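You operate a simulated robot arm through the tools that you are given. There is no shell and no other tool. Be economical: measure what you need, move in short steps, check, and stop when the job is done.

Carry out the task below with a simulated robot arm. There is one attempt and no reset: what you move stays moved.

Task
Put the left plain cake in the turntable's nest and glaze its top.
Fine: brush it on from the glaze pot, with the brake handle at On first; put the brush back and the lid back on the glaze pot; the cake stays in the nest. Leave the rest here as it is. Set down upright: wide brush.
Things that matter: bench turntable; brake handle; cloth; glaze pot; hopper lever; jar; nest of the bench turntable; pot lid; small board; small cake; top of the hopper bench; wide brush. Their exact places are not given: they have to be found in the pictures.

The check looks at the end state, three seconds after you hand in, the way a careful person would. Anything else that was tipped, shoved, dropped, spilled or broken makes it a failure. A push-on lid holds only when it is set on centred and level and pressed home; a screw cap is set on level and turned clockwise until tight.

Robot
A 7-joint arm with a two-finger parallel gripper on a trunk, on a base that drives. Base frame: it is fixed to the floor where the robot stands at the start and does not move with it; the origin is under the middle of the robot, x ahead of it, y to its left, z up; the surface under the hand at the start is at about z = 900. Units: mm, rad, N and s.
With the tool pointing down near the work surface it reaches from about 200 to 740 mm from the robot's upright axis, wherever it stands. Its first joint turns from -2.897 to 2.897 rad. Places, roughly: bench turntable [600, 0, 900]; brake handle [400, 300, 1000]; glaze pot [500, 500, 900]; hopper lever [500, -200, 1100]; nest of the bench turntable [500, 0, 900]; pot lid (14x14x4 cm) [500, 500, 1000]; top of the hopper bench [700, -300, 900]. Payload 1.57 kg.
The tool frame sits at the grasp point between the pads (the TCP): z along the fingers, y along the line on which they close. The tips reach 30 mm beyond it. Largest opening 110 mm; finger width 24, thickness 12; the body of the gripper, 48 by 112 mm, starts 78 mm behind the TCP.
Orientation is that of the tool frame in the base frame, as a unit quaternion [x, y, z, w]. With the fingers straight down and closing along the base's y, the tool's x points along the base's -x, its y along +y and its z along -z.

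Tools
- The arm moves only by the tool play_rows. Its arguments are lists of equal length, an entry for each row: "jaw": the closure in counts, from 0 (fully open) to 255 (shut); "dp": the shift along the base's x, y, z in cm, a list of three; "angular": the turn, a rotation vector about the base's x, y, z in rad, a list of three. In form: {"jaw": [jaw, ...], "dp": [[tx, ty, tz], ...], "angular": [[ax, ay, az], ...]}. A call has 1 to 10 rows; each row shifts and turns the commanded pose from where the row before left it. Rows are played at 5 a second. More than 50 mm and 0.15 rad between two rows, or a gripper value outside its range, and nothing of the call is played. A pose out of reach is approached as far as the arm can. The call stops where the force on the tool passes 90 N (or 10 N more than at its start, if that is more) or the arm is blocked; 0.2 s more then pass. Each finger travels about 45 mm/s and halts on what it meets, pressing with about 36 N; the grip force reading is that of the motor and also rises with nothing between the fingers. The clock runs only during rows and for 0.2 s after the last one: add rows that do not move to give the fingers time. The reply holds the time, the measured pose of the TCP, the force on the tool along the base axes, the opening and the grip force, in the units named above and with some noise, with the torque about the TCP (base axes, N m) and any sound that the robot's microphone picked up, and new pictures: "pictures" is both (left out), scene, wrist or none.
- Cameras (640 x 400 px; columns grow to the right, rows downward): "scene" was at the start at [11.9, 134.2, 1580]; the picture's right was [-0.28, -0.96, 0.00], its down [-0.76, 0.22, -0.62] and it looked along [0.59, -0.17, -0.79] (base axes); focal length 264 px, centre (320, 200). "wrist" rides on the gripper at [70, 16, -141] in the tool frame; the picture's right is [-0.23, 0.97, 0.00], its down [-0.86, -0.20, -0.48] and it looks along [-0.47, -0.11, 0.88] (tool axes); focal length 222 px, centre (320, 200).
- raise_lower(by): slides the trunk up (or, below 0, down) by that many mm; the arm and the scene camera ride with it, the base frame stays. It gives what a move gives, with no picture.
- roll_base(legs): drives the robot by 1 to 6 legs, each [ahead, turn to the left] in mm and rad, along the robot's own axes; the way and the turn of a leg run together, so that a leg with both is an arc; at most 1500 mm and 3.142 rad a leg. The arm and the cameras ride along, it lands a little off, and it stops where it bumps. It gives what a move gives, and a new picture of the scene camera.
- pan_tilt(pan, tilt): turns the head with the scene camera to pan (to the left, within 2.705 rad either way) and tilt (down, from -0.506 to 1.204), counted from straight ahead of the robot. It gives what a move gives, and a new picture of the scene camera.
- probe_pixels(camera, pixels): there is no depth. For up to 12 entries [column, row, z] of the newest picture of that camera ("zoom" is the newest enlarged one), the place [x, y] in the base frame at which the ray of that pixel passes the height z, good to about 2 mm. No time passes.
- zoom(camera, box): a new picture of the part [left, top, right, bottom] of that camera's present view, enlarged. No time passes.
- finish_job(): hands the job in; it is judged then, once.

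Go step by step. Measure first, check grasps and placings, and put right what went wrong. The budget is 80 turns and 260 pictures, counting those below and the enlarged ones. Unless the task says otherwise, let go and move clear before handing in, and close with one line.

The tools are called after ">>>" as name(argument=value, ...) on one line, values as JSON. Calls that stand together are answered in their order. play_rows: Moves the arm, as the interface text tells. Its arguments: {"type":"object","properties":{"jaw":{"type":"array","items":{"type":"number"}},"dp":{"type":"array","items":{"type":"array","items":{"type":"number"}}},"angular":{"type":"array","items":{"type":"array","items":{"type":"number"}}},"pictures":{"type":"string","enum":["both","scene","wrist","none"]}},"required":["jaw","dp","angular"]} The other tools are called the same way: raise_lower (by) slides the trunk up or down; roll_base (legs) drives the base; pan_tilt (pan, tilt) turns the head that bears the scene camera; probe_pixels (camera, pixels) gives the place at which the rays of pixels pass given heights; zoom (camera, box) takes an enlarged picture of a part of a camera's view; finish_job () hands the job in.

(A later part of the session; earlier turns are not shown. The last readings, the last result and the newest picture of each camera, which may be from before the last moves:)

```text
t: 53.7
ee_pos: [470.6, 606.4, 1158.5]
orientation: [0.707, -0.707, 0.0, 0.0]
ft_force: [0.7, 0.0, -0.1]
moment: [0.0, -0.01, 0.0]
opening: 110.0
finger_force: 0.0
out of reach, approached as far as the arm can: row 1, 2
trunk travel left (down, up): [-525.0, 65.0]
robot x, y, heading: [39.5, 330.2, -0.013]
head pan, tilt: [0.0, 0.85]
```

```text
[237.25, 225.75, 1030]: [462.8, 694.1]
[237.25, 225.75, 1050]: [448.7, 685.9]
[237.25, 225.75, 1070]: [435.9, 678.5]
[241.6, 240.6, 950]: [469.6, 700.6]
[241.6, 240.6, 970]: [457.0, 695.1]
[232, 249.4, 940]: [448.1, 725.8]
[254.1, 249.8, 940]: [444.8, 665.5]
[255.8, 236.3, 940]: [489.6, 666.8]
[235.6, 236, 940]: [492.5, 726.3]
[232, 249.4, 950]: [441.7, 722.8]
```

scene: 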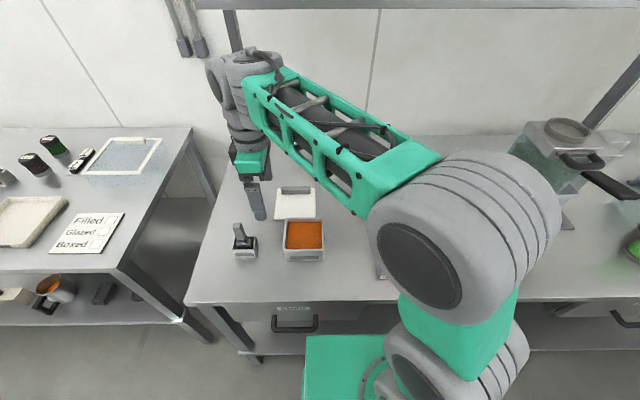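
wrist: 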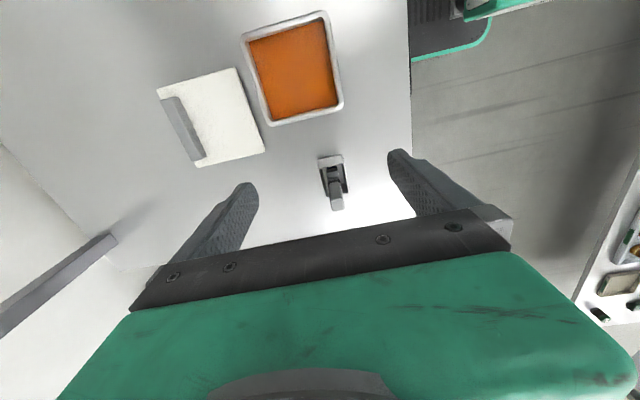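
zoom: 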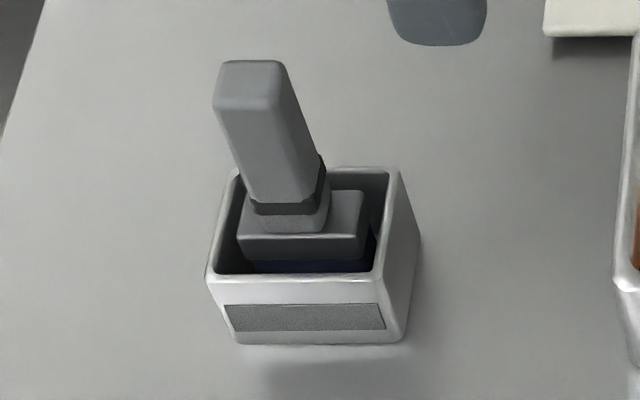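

Brush handle centred at (463,693), top z≈1030; stand rim z≈945 centred (464,694). Grip along x: go over and descend to TCP z 1005.

>>> play_rows(jaw=[60, 100, 100, 100, 100, 100, 100], dp=[[-0.4, 4.3, 0], [-0.35, 4.3, 0], [0, 0, -4], [0, 0, -4], [0, 0, -4], [0, 0, -3.3], [0, 0, 0]], angular=[[0, 0, 0], [0, 0, 0], [0, 0, 0], [0, 0, 0], [0, 0, 0], [0, 0, 0], [0, 0, 0]])

>>> zoom(camera="scene", box=[206, 190, 286, 265])

>>> zoom(camera="wrist", box=[240, 100, 400, 230])

```text
t: 55.3
ee_pos: [464.2, 691.7, 1005.5]
orientation: [0.707, -0.707, 0.0, 0.001]
ft_force: [1.1, -0.3, 0.4]
moment: [-0.01, 0.0, 0.0]
opening: 67.0
finger_force: 0.0
trunk travel left (down, up): [-525.0, 65.0]
robot x, y, heading: [45.1, 333.9, -0.014]
head pan, tilt: [0.0, 0.85]
```

scene: 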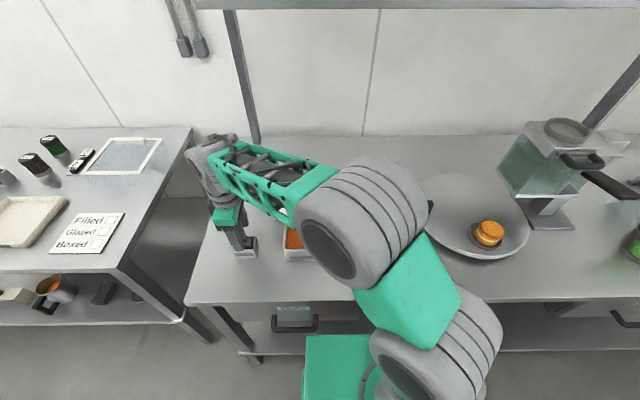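
wrist: 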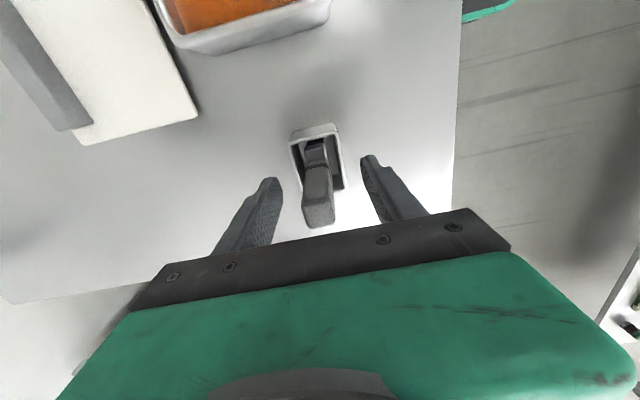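

```text
5.33 times, centred on (246, 228) of scene
```

zoom: 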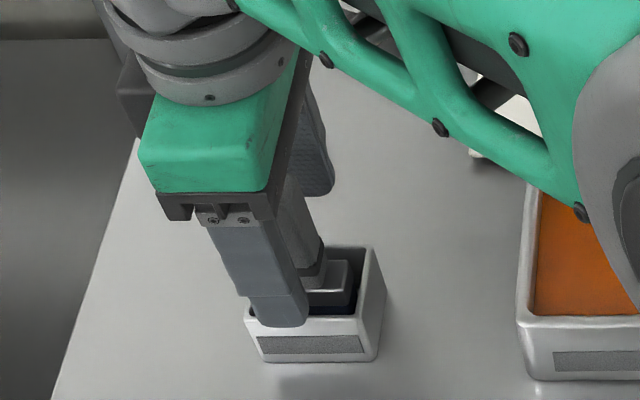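

```text
3.08 times, centred on (320, 165) of wrist
```

zoom: 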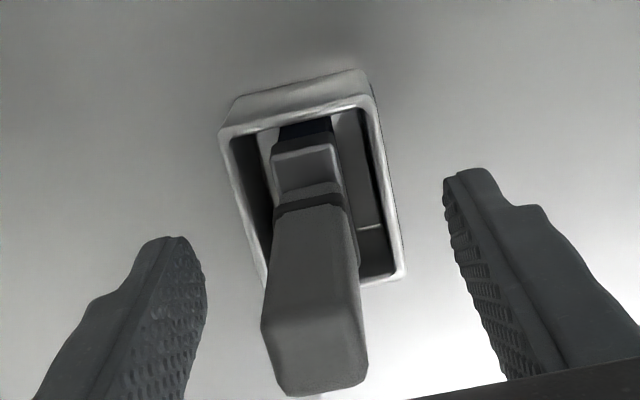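

Handle is between the fingers. Close, and lift slightly to test.

>>> play_rows(jaw=[180, 255, 255, 255, 255, 255, 255, 255, 255], dp=[[0, 0, 0], [0, 0, 0], [0, 0, 0], [0, 0, 0], [0, 0, 0], [0, 0, 2], [0, 0, 3], [0, 0, 3], [0, 0, 0]], angular=[[0, 0, 0], [0, 0, 0], [0, 0, 0], [0, 0, 0], [0, 0, 0], [0, 0, 0], [0, 0, 0], [0, 0, 0], [0, 0, 0]])

>>> zoom(camera="scene", box=[206, 190, 286, 265])

>>> zoom(camera="wrist", box=[240, 100, 400, 230])

```text
t: 57.3
ee_pos: [463.3, 690.7, 1083.9]
orientation: [0.707, -0.707, 0.0, 0.0]
ft_force: [1.1, 0.0, -1.1]
moment: [0.0, -0.01, -0.01]
opening: 19.6
finger_force: 33.9
trunk travel left (down, up): [-525.0, 65.0]
robot x, y, heading: [40.2, 332.4, -0.017]
head pan, tilt: [0.0, 0.85]
```

scene: 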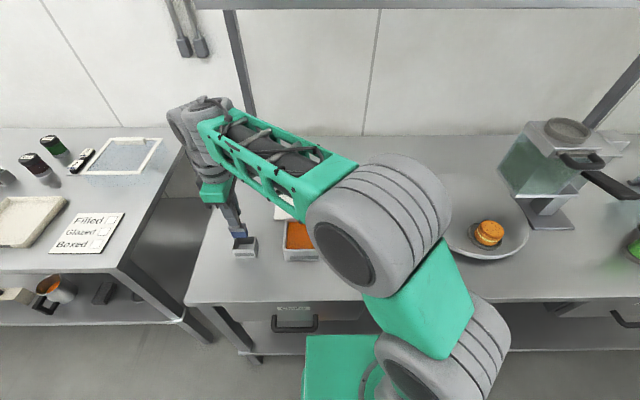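
wrist: 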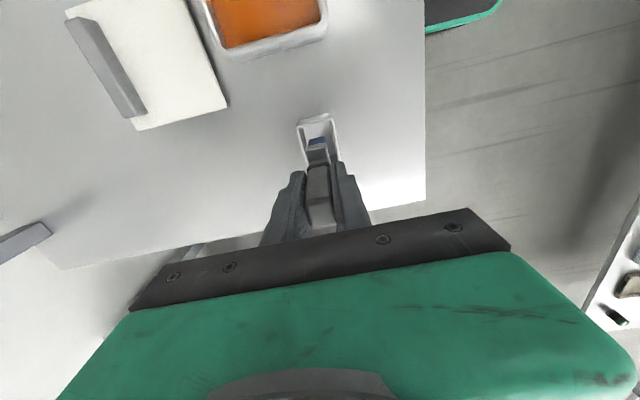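

```text
5.33 times, centred on (246, 228) of scene
```

zoom: 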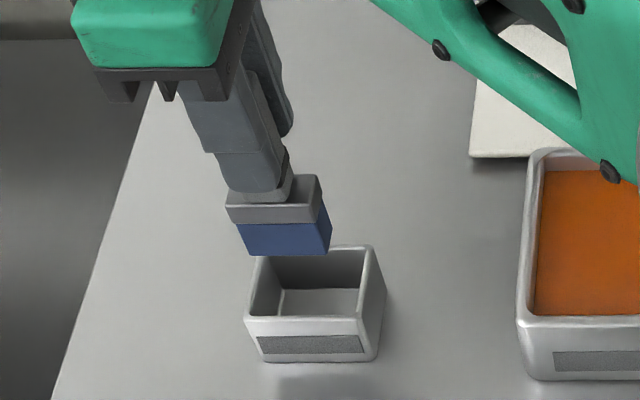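

```text
3.08 times, centred on (320, 165) of wrist
```

zoom: 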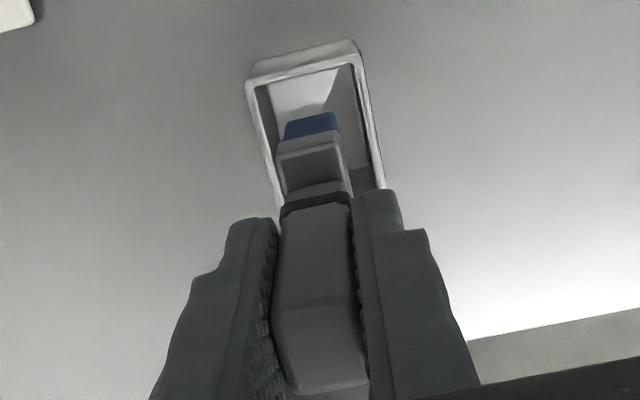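

Brush is out, blue bristles. Measuring bristle bottom and glaze level/pot rim.

>>> probe_pixels(camera="scene", pixels=[[232.1, 237.9, 960], [247.5, 238.5, 960], [232.1, 237.9, 980], [247.5, 238.5, 980], [232.1, 237.9, 1000], [247.5, 238.5, 1000]])

>>> probe_pixels(camera="wrist", pixels=[[305, 136, 960], [305, 136, 980], [305, 136, 1000], [205, 5, 955], [219, 48, 955], [328, 20, 955]])

```text
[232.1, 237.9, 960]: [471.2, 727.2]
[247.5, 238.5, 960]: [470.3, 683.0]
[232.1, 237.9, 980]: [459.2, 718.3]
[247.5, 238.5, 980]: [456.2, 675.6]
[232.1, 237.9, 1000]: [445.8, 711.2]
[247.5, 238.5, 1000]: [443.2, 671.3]
```

```text
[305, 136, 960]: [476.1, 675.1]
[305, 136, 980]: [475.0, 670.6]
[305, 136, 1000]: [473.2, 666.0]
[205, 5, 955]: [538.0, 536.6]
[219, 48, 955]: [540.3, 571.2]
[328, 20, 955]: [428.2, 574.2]
```

>>> probe_pixels(camera="scene", pixels=[[302, 222, 900], [302, 222, 920], [302, 222, 940], [302, 219, 955], [302, 217.5, 955], [304, 248.8, 920], [304, 248.8, 940], [304, 250.5, 955], [286.5, 235, 940], [321.5, 235, 940]])

```text
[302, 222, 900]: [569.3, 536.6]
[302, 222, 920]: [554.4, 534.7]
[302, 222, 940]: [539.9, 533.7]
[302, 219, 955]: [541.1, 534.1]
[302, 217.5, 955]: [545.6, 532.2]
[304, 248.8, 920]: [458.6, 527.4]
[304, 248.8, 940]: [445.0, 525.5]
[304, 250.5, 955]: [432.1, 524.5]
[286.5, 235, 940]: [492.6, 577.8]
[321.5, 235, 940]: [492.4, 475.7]
```

Glaze level z≈940, pot centre (487,526), bristle tips ≈95 mm below TCP. Move above and dip to TCP z≈1022.

>>> play_rows(jaw=[255, 255, 255, 255, 255, 255, 255, 255, 255, 255], dp=[[0, 0, 2.6], [0.6, -4.2, 0], [0.6, -4.2, 0], [0.6, -4.2, 0], [0.6, -3.9, 0], [0, 0, -3], [0, 0, -3], [0, 0, -1.5], [0, 0, -1.2], [0, 0, 0]], angular=[[0, 0, 0], [0, 0, 0], [0, 0, 0], [0, 0, 0], [0, 0, 0], [0, 0, 0], [0, 0, 0], [0, 0, 0], [0, 0, 0], [0, 0, 0]])

>>> zoom(camera="scene", box=[255, 190, 351, 265])

>>> zoom(camera="wrist", box=[200, 60, 440, 230])

```text
t: 59.5
ee_pos: [487.0, 525.5, 1026.9]
orientation: [-0.707, 0.707, -0.001, 0.002]
ft_force: [2.1, 0.8, 41.8]
moment: [0.19, 0.97, 0.03]
opening: 19.4
finger_force: 31.5
trunk travel left (down, up): [-525.0, 65.0]
robot x, y, heading: [37.4, 328.5, -0.014]
head pan, tilt: [0.0, 0.85]
```

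scene: 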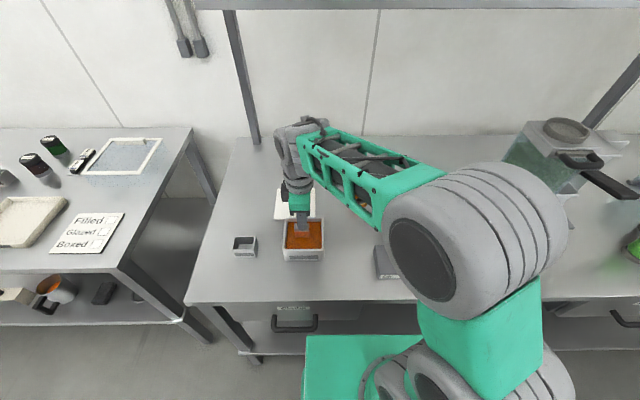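
wrist: 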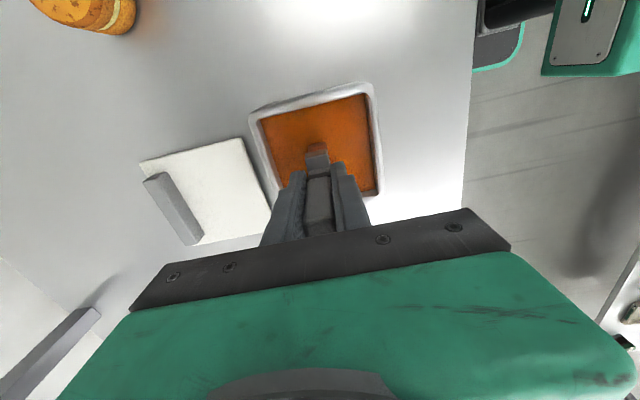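

```text
5.33 times, centred on (303, 228) of scene
```

zoom: 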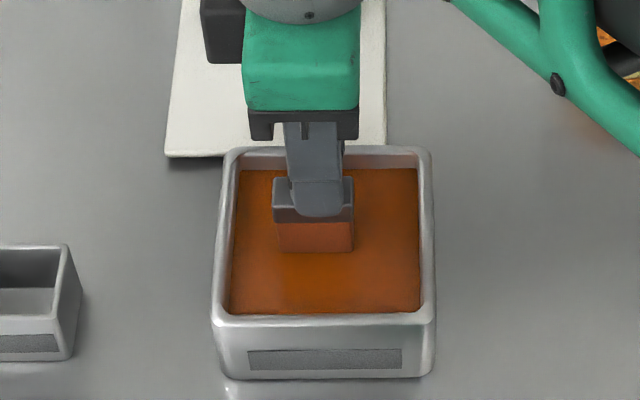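

```text
2.35 times, centred on (320, 145) of wrist
```

zoom: 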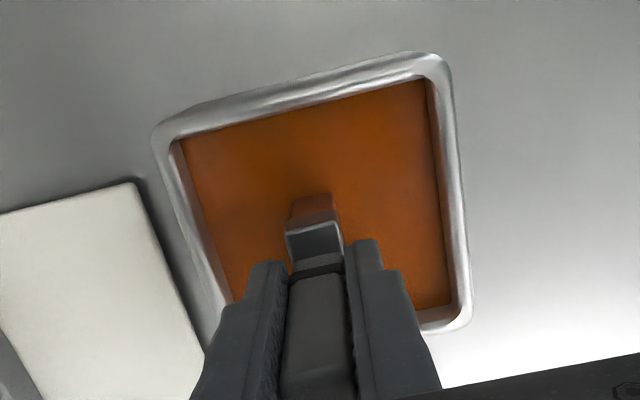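

Bristles turned orange: loaded. They bear on the glaze surface with 42 N; lift back up and check the brush in the grip.

>>> play_rows(jaw=[255, 255, 255, 255, 255, 255], dp=[[0, 0, 1], [0, 0, 0], [0, 0, 2], [0, 0, 3], [0, 0, 3], [0, 0, 0]], angular=[[0, 0, 0], [0, 0, 0], [0, 0, 0], [0, 0, 0], [0, 0, 0], [0, 0, 0]])

>>> zoom(camera="scene", box=[255, 175, 351, 250])

>>> zoom(camera="scene", box=[440, 190, 560, 265])

```text
t: 60.9
ee_pos: [485.3, 525.2, 1115.7]
orientation: [-0.707, 0.707, 0.0, 0.0]
ft_force: [-0.2, -0.6, -0.6]
moment: [0.01, 0.0, 0.0]
opening: 19.6
finger_force: 34.0
trunk travel left (down, up): [-525.0, 65.0]
robot x, y, heading: [37.8, 329.4, -0.013]
head pan, tilt: [0.0, 0.85]
```

scene: 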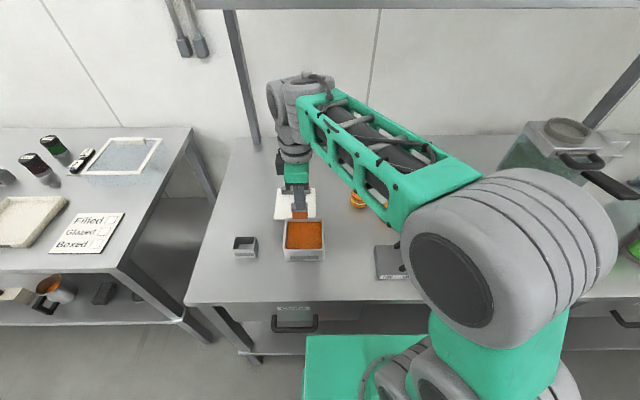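
wrist: 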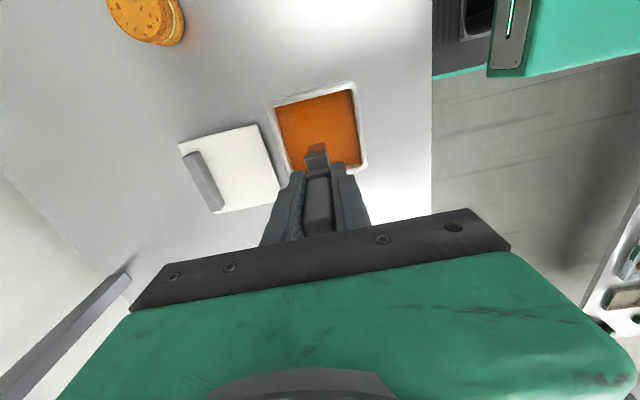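

```text
5.33 times, centred on (303, 212) of scene
```

zoom: 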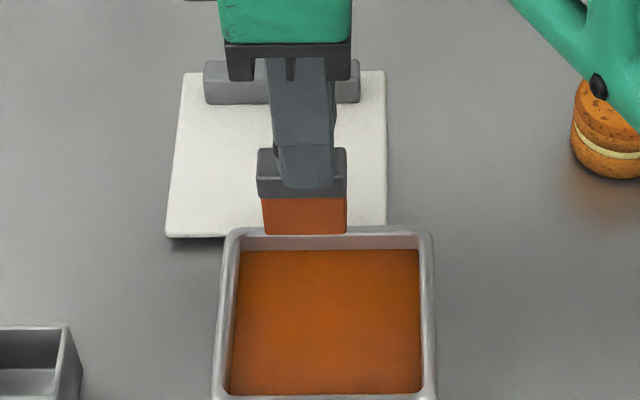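

```text
5.33 times, centred on (500, 228) of scene
```

zoom: 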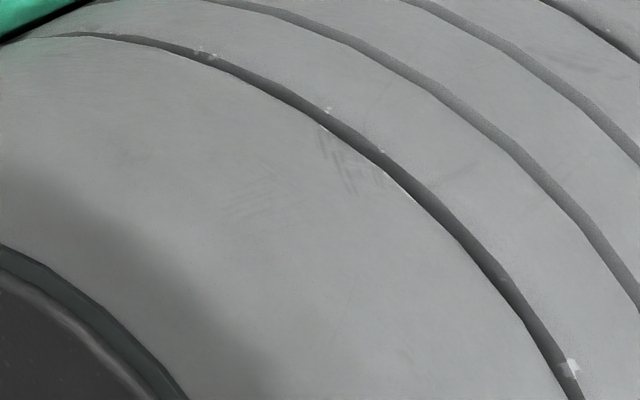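

>>> probe_pixels(camera="scene", pixels=[[492.05, 229.4, 970], [492.05, 229.4, 980], [492.05, 229.4, 990], [480, 233, 980], [504, 227, 980], [488.4, 220.4, 980], [494.7, 238.5, 980], [332.2, 179.9, 950]])

```text
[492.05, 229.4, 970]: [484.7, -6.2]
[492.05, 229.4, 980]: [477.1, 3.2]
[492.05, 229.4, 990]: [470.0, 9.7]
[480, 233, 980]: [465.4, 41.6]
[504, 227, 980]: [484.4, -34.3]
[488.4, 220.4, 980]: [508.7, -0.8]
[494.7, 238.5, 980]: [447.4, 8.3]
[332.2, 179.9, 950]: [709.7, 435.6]
```

Cake top: centre ≈(477,3), z≈980. Check hopper clearance before swinging over: probing its visible corners and lever.

>>> probe_pixels(camera="scene", pixels=[[500, 178, 1050], [500, 178, 1150], [530, 122, 1200], [585, 160, 1100], [585, 160, 1150], [600, 180, 1100], [634, 198, 1100], [634, 198, 1000]])

>>> play_rows(jaw=[255, 255, 255, 255, 255, 255, 255, 255], dp=[[0, 0, 2.5], [0.3, -4.8, 0], [0.3, -4.8, 0], [0, -4.8, 0], [0, -4.8, 0], [0, -4.8, 0], [0, -4.8, 0], [0, 0, 0]], angular=[[0, 0, 0], [0, 0, 0], [0, 0, 0], [0, 0, 0], [0, 0, 0], [0, 0, 0], [0, 0, 0], [0, 0, 0]])

```text
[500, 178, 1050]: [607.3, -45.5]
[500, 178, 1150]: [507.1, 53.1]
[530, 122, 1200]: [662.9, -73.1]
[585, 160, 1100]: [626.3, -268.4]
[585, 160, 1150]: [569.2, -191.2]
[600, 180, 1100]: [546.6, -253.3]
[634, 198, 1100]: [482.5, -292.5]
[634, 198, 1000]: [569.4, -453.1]
```

```text
t: 62.7
ee_pos: [492.4, 235.7, 1138.6]
orientation: [-0.707, 0.707, 0.0, 0.0]
ft_force: [0.6, 0.1, -0.9]
moment: [-0.03, 0.0, 0.0]
opening: 19.7
finger_force: 33.5
trunk travel left (down, up): [-525.0, 65.0]
robot x, y, heading: [42.6, 331.5, -0.022]
head pan, tilt: [0.0, 0.85]
```

scene: 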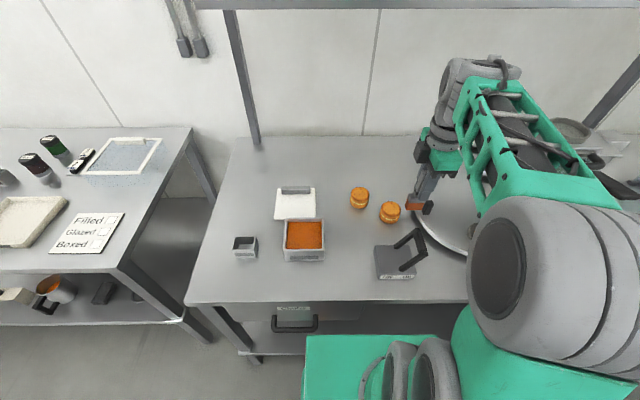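
wrist: 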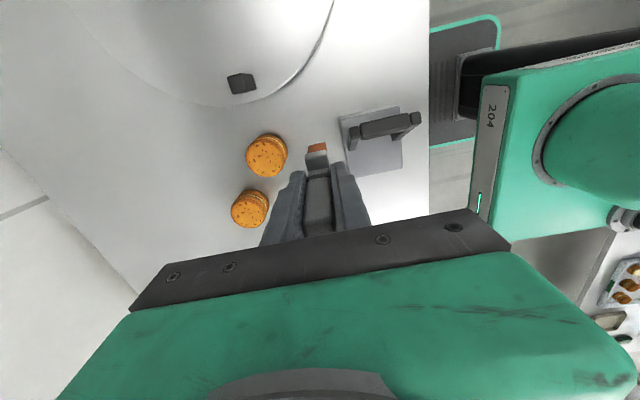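

Clear of the hopper (x>600). Continue to above the cake and descend to just above its top.

>>> play_rows(jaw=[255, 255, 255, 255, 255, 255, 255, 255, 255], dp=[[-0.3, -4.6, 0], [-0.3, -4.6, 0], [-0.3, -4.6, 0], [-0.3, -4.6, 0], [-0.3, -4.6, 0], [0, 0, -2], [0, 0, -2], [0, 0, -1.6], [0, 0, 0]], angular=[[0, 0, 0], [0, 0, 0], [0, 0, 0], [0, 0, 0], [0, 0, 0], [0, 0, 0], [0, 0, 0], [0, 0, 0], [0, 0, 0]])

>>> zoom(camera="wrist", box=[240, 60, 400, 185])

>>> zoom(camera="scene", box=[440, 180, 560, 255])

```text
t: 64.7
ee_pos: [477.7, 8.0, 1083.4]
orientation: [-0.707, 0.707, 0.0, -0.001]
ft_force: [0.7, 0.1, -1.1]
moment: [0.0, 0.01, 0.01]
opening: 19.6
finger_force: 33.4
trunk travel left (down, up): [-525.0, 65.0]
robot x, y, heading: [44.4, 331.7, -0.011]
head pan, tilt: [0.0, 0.85]
```

scene: 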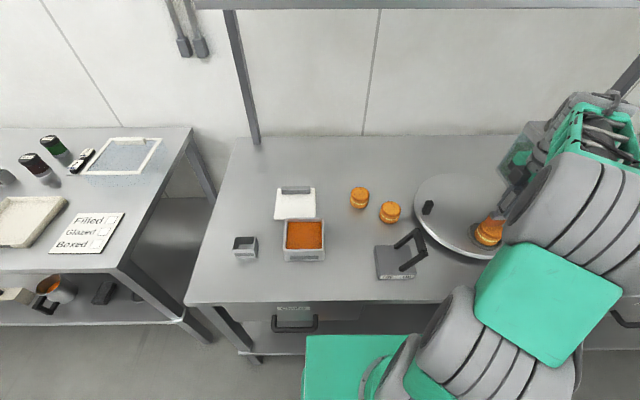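
wrist: 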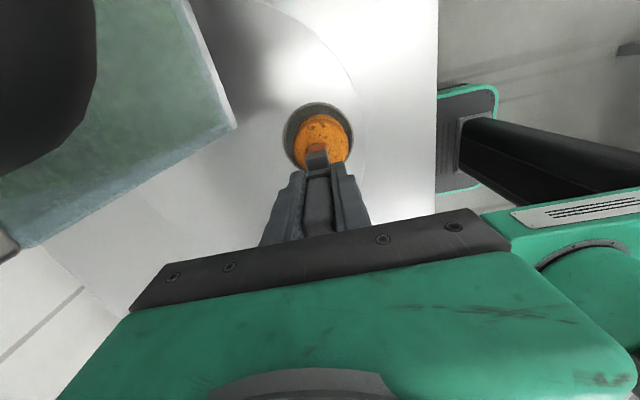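

```text
3.20 times, centred on (320, 122) of wrist
```

zoom: 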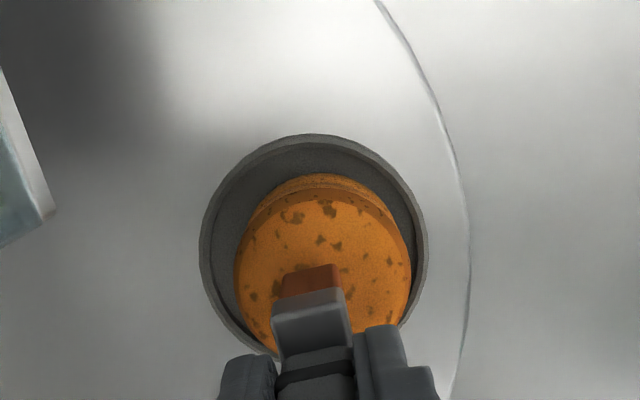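

```text
5.33 times, centred on (500, 218) of scene
```

zoom: 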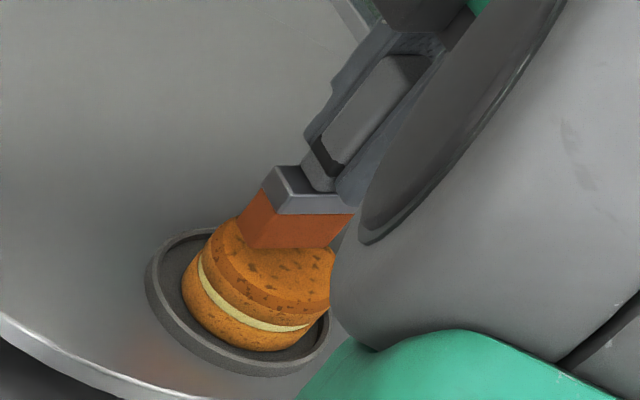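

Brush hovers just over the cake. Lower in small steps to touch.

>>> play_rows(jaw=[255, 255, 255, 255], dp=[[0, 0, -0.5], [0, 0, -0.4], [0, 0, -0.3], [0, 0, 0]], angular=[[0, 0, 0], [0, 0, 0], [0, 0, 0], [0, 0, 0]], pictures="none")

>>> zoom(camera="scene", box=[440, 180, 560, 255])

```text
t: 65.7
ee_pos: [477.0, 7.4, 1071.0]
orientation: [0.707, -0.707, 0.0, 0.0]
ft_force: [-0.3, -0.2, -0.8]
moment: [-0.01, 0.06, 0.0]
opening: 19.5
finger_force: 33.9
trunk travel left (down, up): [-525.0, 65.0]
robot x, y, heading: [44.6, 331.2, -0.013]
head pan, tilt: [0.0, 0.85]
```

```text
5.33 times, centred on (500, 218) of scene
```

zoom: 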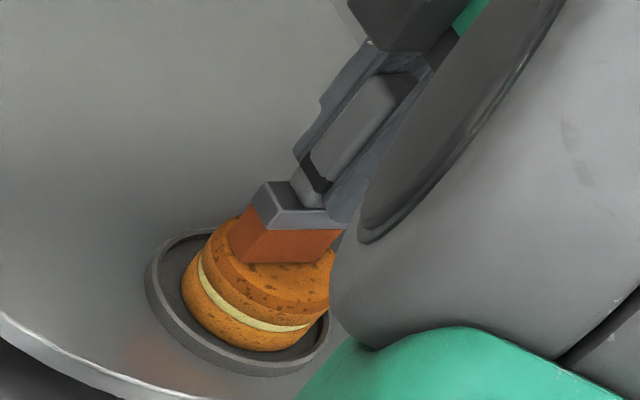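

>>> play_rows(jaw=[255, 255, 255, 255], dp=[[0, 0, -0.2], [0, 0, -0.2], [0, 0, -0.2], [0, 0, 0]], angular=[[0, 0, 0], [0, 0, 0], [0, 0, 0], [0, 0, 0]], pictures="none")

>>> zoom(camera="scene", box=[440, 180, 560, 255])

```text
t: 66.7
ee_pos: [477.2, 8.5, 1068.8]
orientation: [0.707, -0.707, 0.003, 0.0]
ft_force: [-0.9, 1.0, 19.9]
moment: [0.23, -0.05, 0.02]
opening: 19.6
finger_force: 33.4
trunk travel left (down, up): [-525.0, 65.0]
robot x, y, heading: [41.2, 335.6, -0.016]
head pan, tilt: [0.0, 0.85]
```

```text
5.33 times, centred on (500, 218) of scene
```

zoom: 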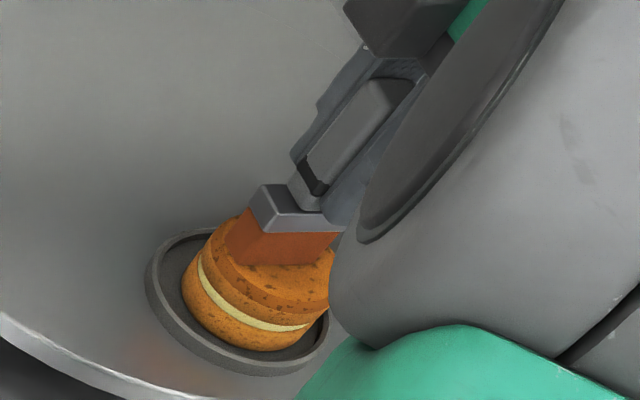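

Contact at z≈1069 with 20 N. Ease 2 mm and stroke along x ±20 mm.

>>> play_rows(jaw=[255, 255, 255, 255, 255, 255, 255, 255, 255, 255], dp=[[0, 0, 0.25], [-1, 0, 0], [-1, 0, 0], [1, 0, 0], [1, 0, 0], [1, 0, 0], [1, 0, 0], [-1, 0, 0], [-1, 0, 0], [0, 0, 1.5]], angular=[[0, 0, 0], [0, 0, 0], [0, 0, 0], [0, 0, 0], [0, 0, 0], [0, 0, 0], [0, 0, 0], [0, 0, 0], [0, 0, 0], [0, 0, 0]], pictures="wrist")

>>> zoom(camera="wrist", box=[240, 60, 400, 185])

>>> zoom(camera="scene", box=[440, 180, 560, 255])

```text
t: 68.9
ee_pos: [477.0, 8.3, 1080.5]
orientation: [0.708, -0.706, -0.001, 0.0]
ft_force: [-0.4, 1.2, -0.7]
moment: [-0.05, -0.02, 0.03]
opening: 19.5
finger_force: 33.2
trunk travel left (down, up): [-525.0, 65.0]
robot x, y, heading: [40.6, 332.4, -0.013]
head pan, tilt: [0.0, 0.85]
```

wrist: 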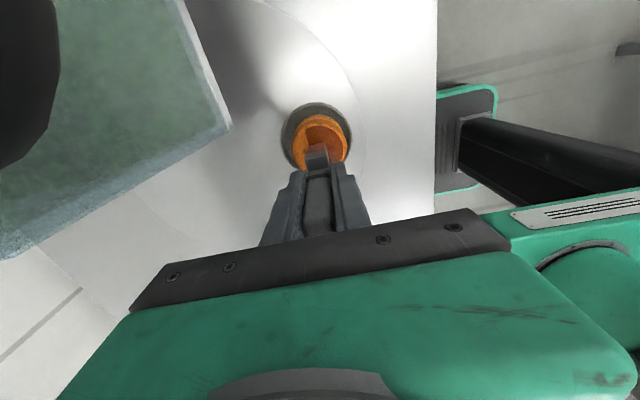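

```text
3.20 times, centred on (320, 122) of wrist
```

zoom: 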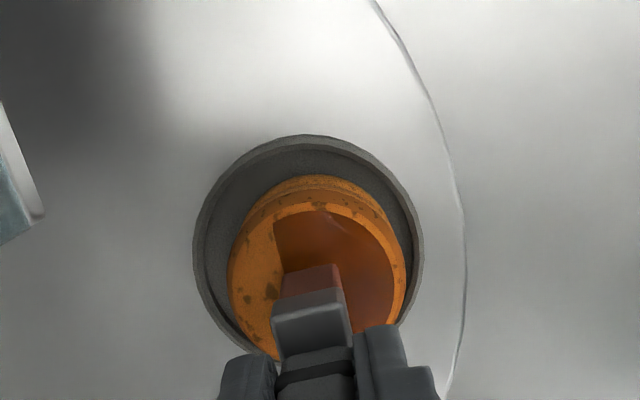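

```text
5.33 times, centred on (500, 218) of scene
```

zoom: 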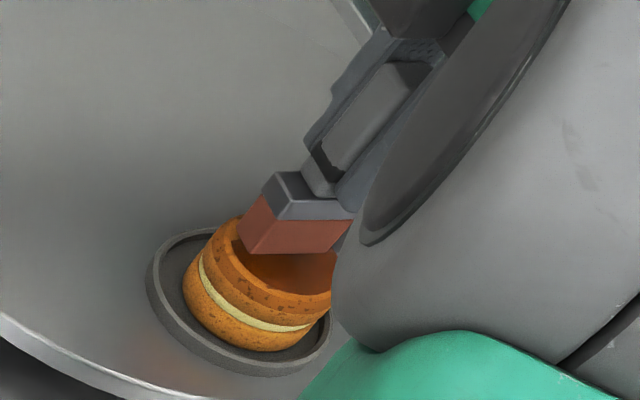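

Glaze applied on the −x part; the +x side (left in wrist zoom) is bare. Press again and stroke toward +x, with y offsets.

>>> play_rows(jaw=[255, 255, 255, 255, 255, 255, 255, 255, 255, 255], dp=[[0.8, 0, -1], [0, 0, -0.4], [0.8, 0, 0], [0.8, 0.4, 0], [-0.8, 0.4, 0], [-1, 0, 0], [-1, 0, 0], [-1, 0, 0], [-0.8, 0, 0], [0, 0, 1.5]], angular=[[0, 0, 0], [0, 0, 0], [0, 0, 0], [0, 0, 0], [0, 0, 0], [0, 0, 0], [0, 0, 0], [0, 0, 0], [0, 0, 0], [0, 0, 0]], pictures="wrist")

>>> zoom(camera="wrist", box=[240, 60, 400, 185])

>>> zoom(camera="scene", box=[440, 180, 560, 255])

```text
t: 71.1
ee_pos: [455.1, 15.9, 1083.9]
orientation: [0.708, -0.706, 0.0, 0.0]
ft_force: [0.1, 0.3, -0.6]
moment: [0.01, 0.01, 0.02]
opening: 19.6
finger_force: 33.8
trunk travel left (down, up): [-525.0, 65.0]
robot x, y, heading: [40.5, 333.0, -0.01]
head pan, tilt: [0.0, 0.85]
```

wrist: 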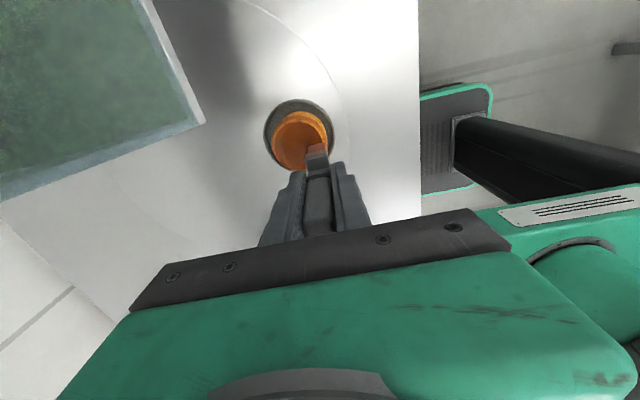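

```text
3.20 times, centred on (320, 122) of wrist
```

zoom: 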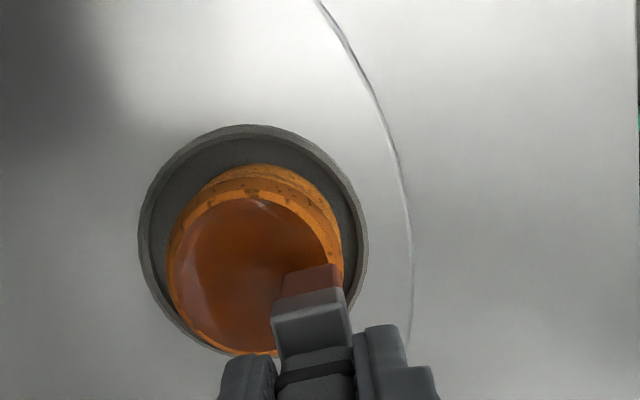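

```text
5.33 times, centred on (500, 218) of scene
```

zoom: 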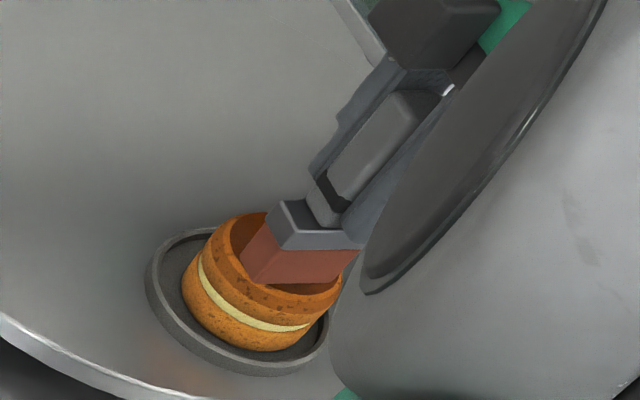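

Most of the top is covered. Back off upward and to the left to inspect fully.

>>> play_rows(jaw=[255, 255, 255, 255, 255], dp=[[0, 0, 4], [0, 4, 1], [1, 4, 0], [1, 4, 0], [0, 0, 0]], angular=[[0, 0, 0], [0, 0, 0], [0, 0, 0], [0, 0, 0], [0, 0, 0]])

>>> zoom(camera="wrist", box=[240, 0, 400, 100])

>>> zoom(camera="scene", box=[440, 190, 560, 265])

```text
t: 72.3
ee_pos: [475.4, 138.1, 1135.0]
orientation: [0.708, -0.707, 0.0, 0.0]
ft_force: [0.2, -0.5, -0.9]
moment: [0.02, 0.01, -0.02]
opening: 19.6
finger_force: 33.7
trunk travel left (down, up): [-525.0, 65.0]
robot x, y, heading: [43.9, 331.3, -0.013]
head pan, tilt: [0.0, 0.85]
```

scene: 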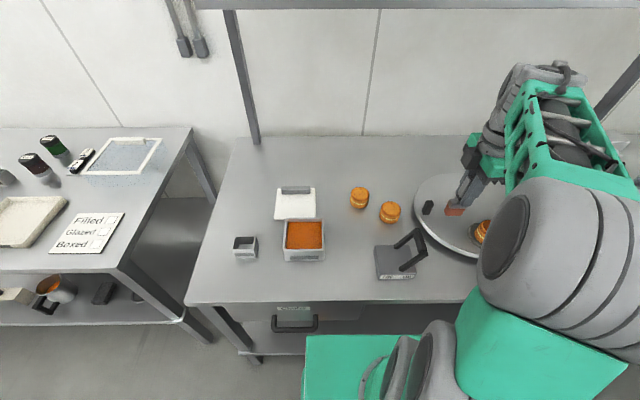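
wrist: 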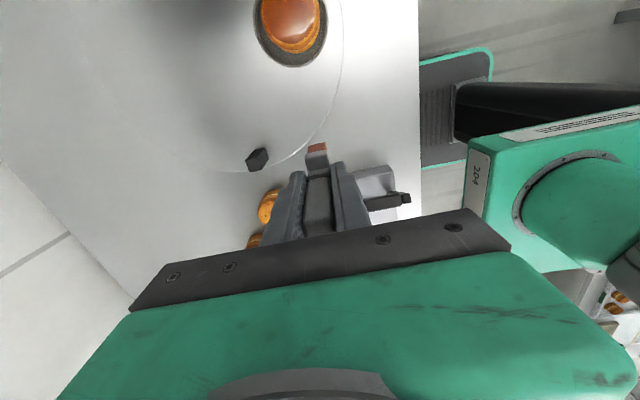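

```text
4.00 times, centred on (320, 50) of wrist
```

zoom: 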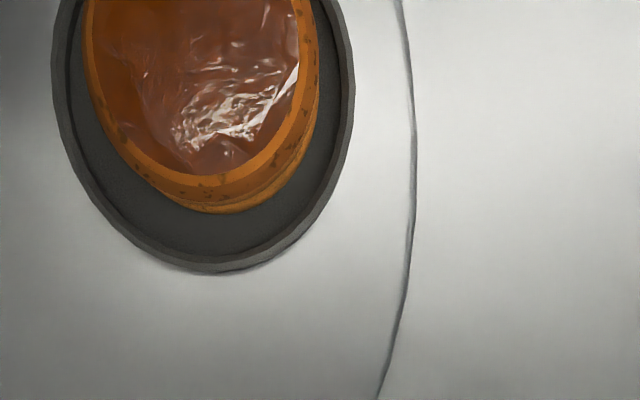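

```text
5.33 times, centred on (500, 228) of scene
```

zoom: 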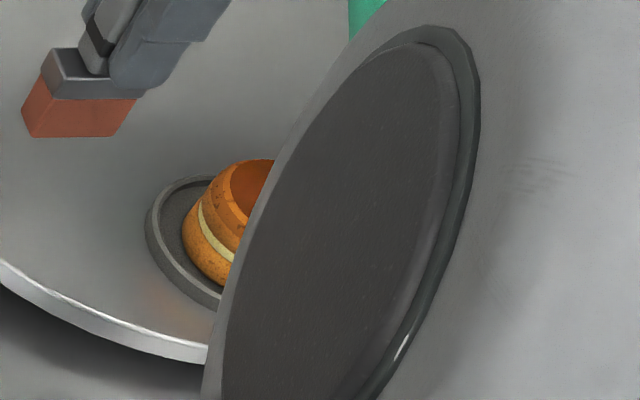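

The top face looks covered apart from the bevel. Carry the brush back toward its stand at safe height; I'll inspect the cake from the scene camera when the arm is low there.

>>> play_rows(jaw=[255, 255, 255, 255, 255, 255, 255, 255, 255, 255], dp=[[1.5, 4, 1], [0, 4.8, 0], [0, 4.8, 0], [0, 4.8, 0], [0, 4.8, 0], [0, 4.8, 0], [0, 4.8, 0], [-0.7, 4.8, 0], [-0.7, 4.8, 0], [-0.7, 4.8, 0]], angular=[[0, 0, 0], [0, 0, 0], [0, 0, 0], [0, 0, 0], [0, 0, 0], [0, 0, 0], [0, 0, 0], [0, 0, 0], [0, 0, 0], [0, 0, 0]], pictures="none")

>>> play_rows(jaw=[255, 255, 255, 255, 255], dp=[[-0.5, 4, 0], [0, 3.8, 0], [0, 0, -3.5], [0, 0, -2.5], [0, 0, 0]], angular=[[0, 0, 0], [0, 0, 0], [0, 0, 0], [0, 0, 0], [0, 0, 0]])

>>> zoom(camera="scene", box=[440, 200, 536, 260])

>>> zoom(camera="scene", box=[196, 190, 292, 265])

>>> zoom(camera="wrist", box=[240, 80, 400, 210])

```text
t: 74.5
ee_pos: [469.5, 609.3, 1143.6]
orientation: [0.707, -0.707, 0.0, 0.001]
ft_force: [0.2, 0.7, -0.7]
moment: [0.0, 0.0, -0.01]
opening: 19.8
finger_force: 33.9
trunk travel left (down, up): [-525.0, 65.0]
robot x, y, heading: [41.6, 325.3, -0.013]
head pan, tilt: [0.0, 0.85]
```

```text
t: 75.7
ee_pos: [465.5, 687.6, 1082.7]
orientation: [-0.707, 0.707, 0.0, 0.0]
ft_force: [-0.4, 0.7, -0.9]
moment: [0.0, 0.01, 0.01]
opening: 19.8
finger_force: 33.8
trunk travel left (down, up): [-525.0, 65.0]
robot x, y, heading: [43.6, 333.2, -0.017]
head pan, tilt: [0.0, 0.85]
```

scene: 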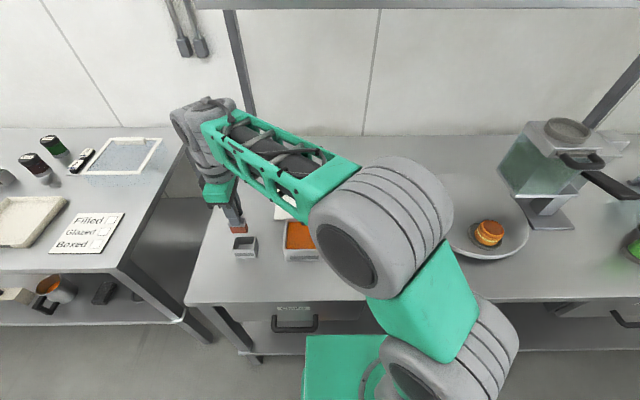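
wrist: 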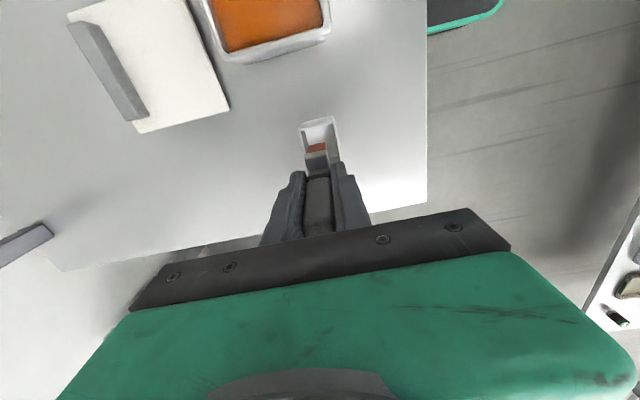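

```text
6.67 times, centred on (488, 230) of scene
```

zoom: 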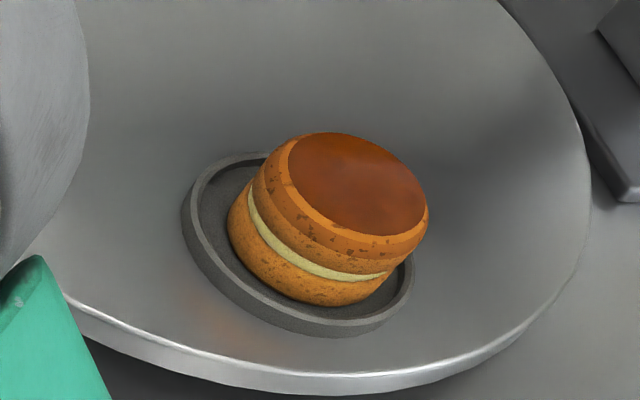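

```text
5.33 times, centred on (244, 228) of scene
```

zoom: 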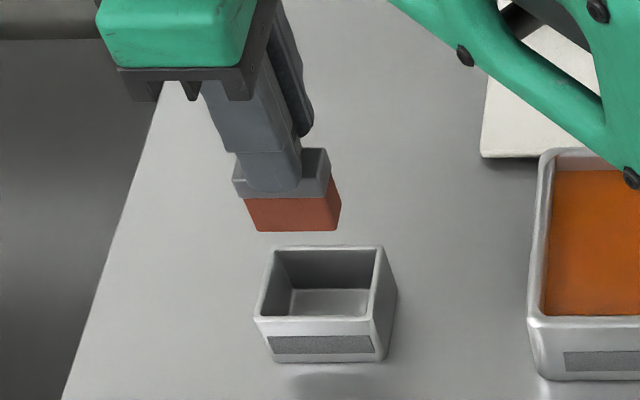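

```text
3.08 times, centred on (320, 145) of wrist
```

zoom: 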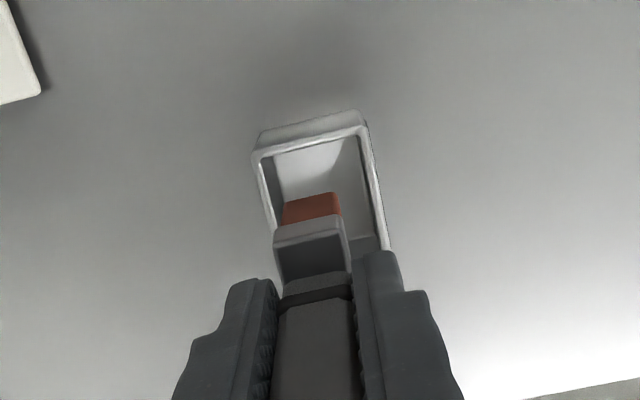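

The cake's top is fully glazed. Now return the brush: shift to (463.5,691) and lower into the stand.

>>> play_rows(jaw=[255, 255, 255, 255, 255], dp=[[-0.2, 0.35, 0], [0, 0, -2], [0, 0, -2], [0, 0, -1], [0, 0, 0]], angular=[[0, 0, 0], [0, 0, 0], [0, 0, 0], [0, 0, 0], [0, 0, 0]])

>>> zoom(camera="scene", box=[206, 205, 286, 265])

>>> zoom(camera="wrist", box=[260, 100, 380, 200])

```text
t: 76.9
ee_pos: [463.2, 690.0, 1032.6]
orientation: [-0.707, 0.708, 0.0, 0.0]
ft_force: [-0.2, -0.3, -0.5]
moment: [0.01, 0.0, -0.01]
opening: 19.8
finger_force: 33.5
trunk travel left (down, up): [-525.0, 65.0]
robot x, y, heading: [41.2, 329.1, -0.015]
head pan, tilt: [0.0, 0.85]
```

scene: 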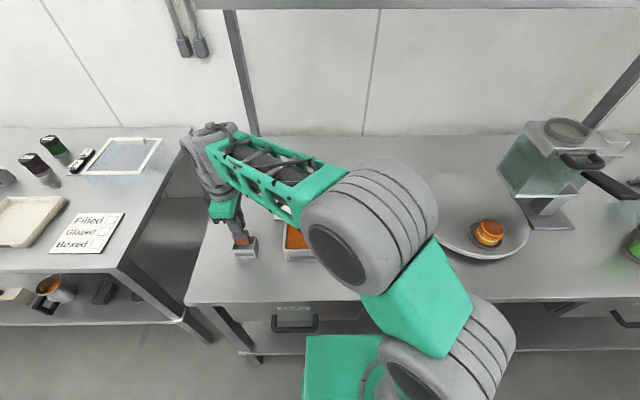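
wrist: 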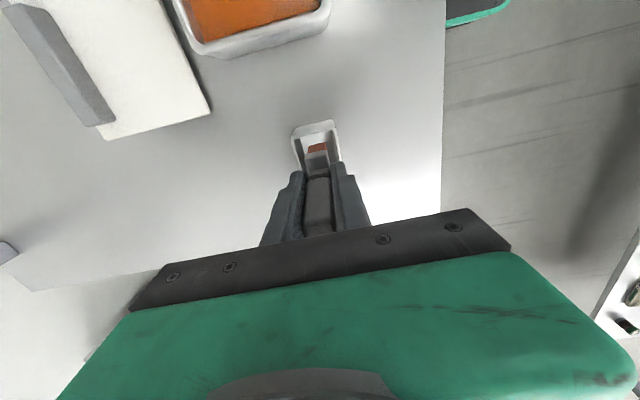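

```text
6.67 times, centred on (246, 235) of scene
```

zoom: 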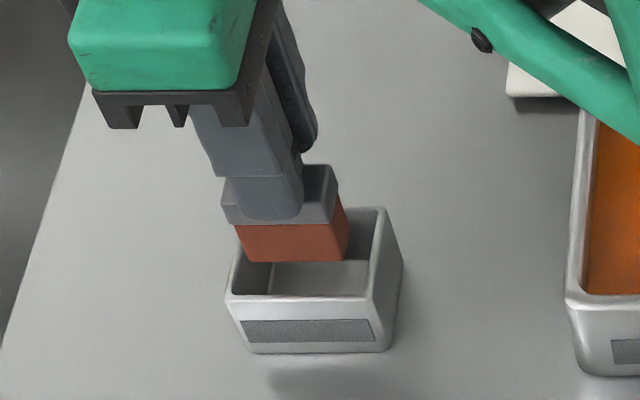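

```text
4.00 times, centred on (320, 150) of wrist
```

zoom: 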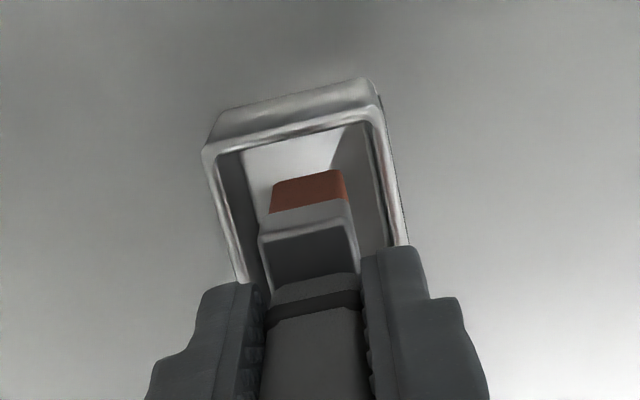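

The bristles are entering the stand centred. Lower further with force watch.

>>> play_rows(jaw=[255, 255, 255, 255, 255], dp=[[0, 0.1, -1], [0, 0, -0.8], [0, 0, -0.5], [0, 0, -0.3], [0, 0, 0]], angular=[[0, 0, 0], [0, 0, 0], [0, 0, 0], [0, 0, 0], [0, 0, 0]], pictures="none")

>>> zoom(camera="scene", box=[206, 205, 286, 265])

```text
t: 78.1
ee_pos: [461.9, 691.3, 1008.1]
orientation: [0.708, -0.707, 0.0, 0.0]
ft_force: [0.0, -0.5, -1.1]
moment: [-0.01, -0.03, 0.02]
opening: 19.6
finger_force: 33.6
trunk travel left (down, up): [-525.0, 65.0]
robot x, y, heading: [39.9, 331.5, -0.012]
head pan, tilt: [0.0, 0.85]
```

```text
6.67 times, centred on (246, 235) of scene
```

zoom: 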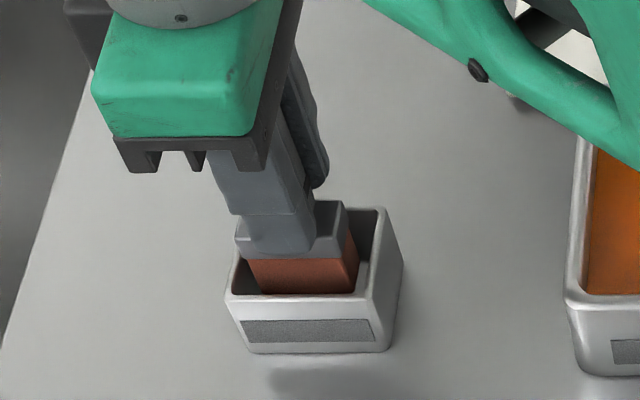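

>>> play_rows(jaw=[255, 255, 255, 255, 255], dp=[[0, 0, -0.4], [0, 0, -0.3], [0, 0, -0.3], [0, 0, -0.2], [0, 0, 0]], angular=[[0, 0, 0], [0, 0, 0], [0, 0, 0], [0, 0, 0], [0, 0, 0]], pictures="none")

>>> zoom(camera="scene", box=[206, 205, 286, 265])

```text
t: 79.3
ee_pos: [463.5, 691.2, 996.9]
orientation: [-0.707, 0.707, 0.0, 0.0]
ft_force: [-1.1, -0.1, -1.2]
moment: [-0.01, 0.02, -0.01]
opening: 19.9
finger_force: 33.4
trunk travel left (down, up): [-525.0, 65.0]
robot x, y, heading: [44.2, 331.8, -0.013]
head pan, tilt: [0.0, 0.85]
```

```text
6.67 times, centred on (246, 235) of scene
```

zoom: 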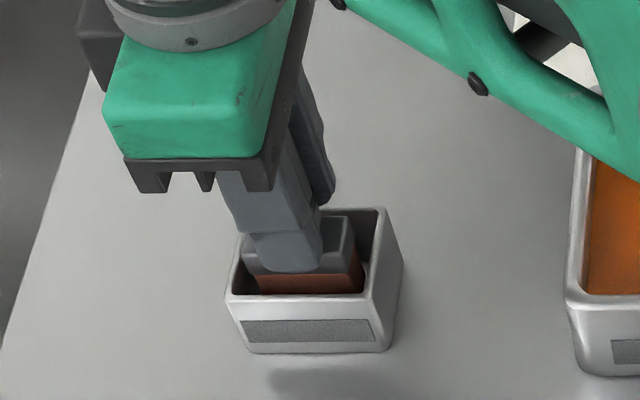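

>>> play_rows(jaw=[255, 255, 255, 255], dp=[[0, 0, -0.3], [0, 0, -0.3], [0, 0, -0.2], [0, 0, 0]], angular=[[0, 0, 0], [0, 0, 0], [0, 0, 0], [0, 0, 0]], pictures="none")

>>> zoom(camera="scene", box=[206, 205, 286, 265])

```text
t: 80.3
ee_pos: [462.1, 690.5, 987.0]
orientation: [-0.707, 0.707, 0.0, 0.0]
ft_force: [0.4, -0.3, -0.6]
moment: [-0.04, -0.01, -0.01]
opening: 19.6
finger_force: 33.4
trunk travel left (down, up): [-525.0, 65.0]
robot x, y, heading: [38.1, 332.4, -0.014]
head pan, tilt: [0.0, 0.85]
```

```text
6.67 times, centred on (246, 235) of scene
```

zoom: 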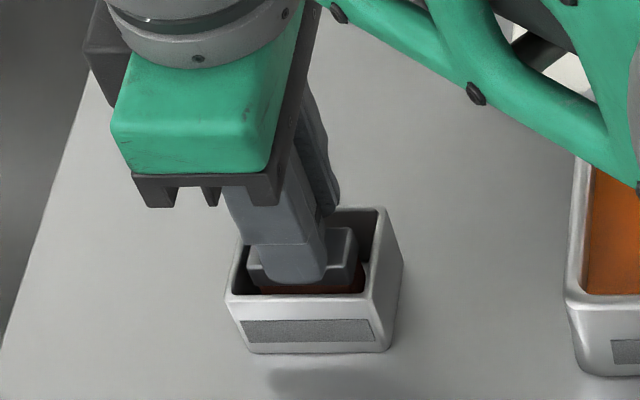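

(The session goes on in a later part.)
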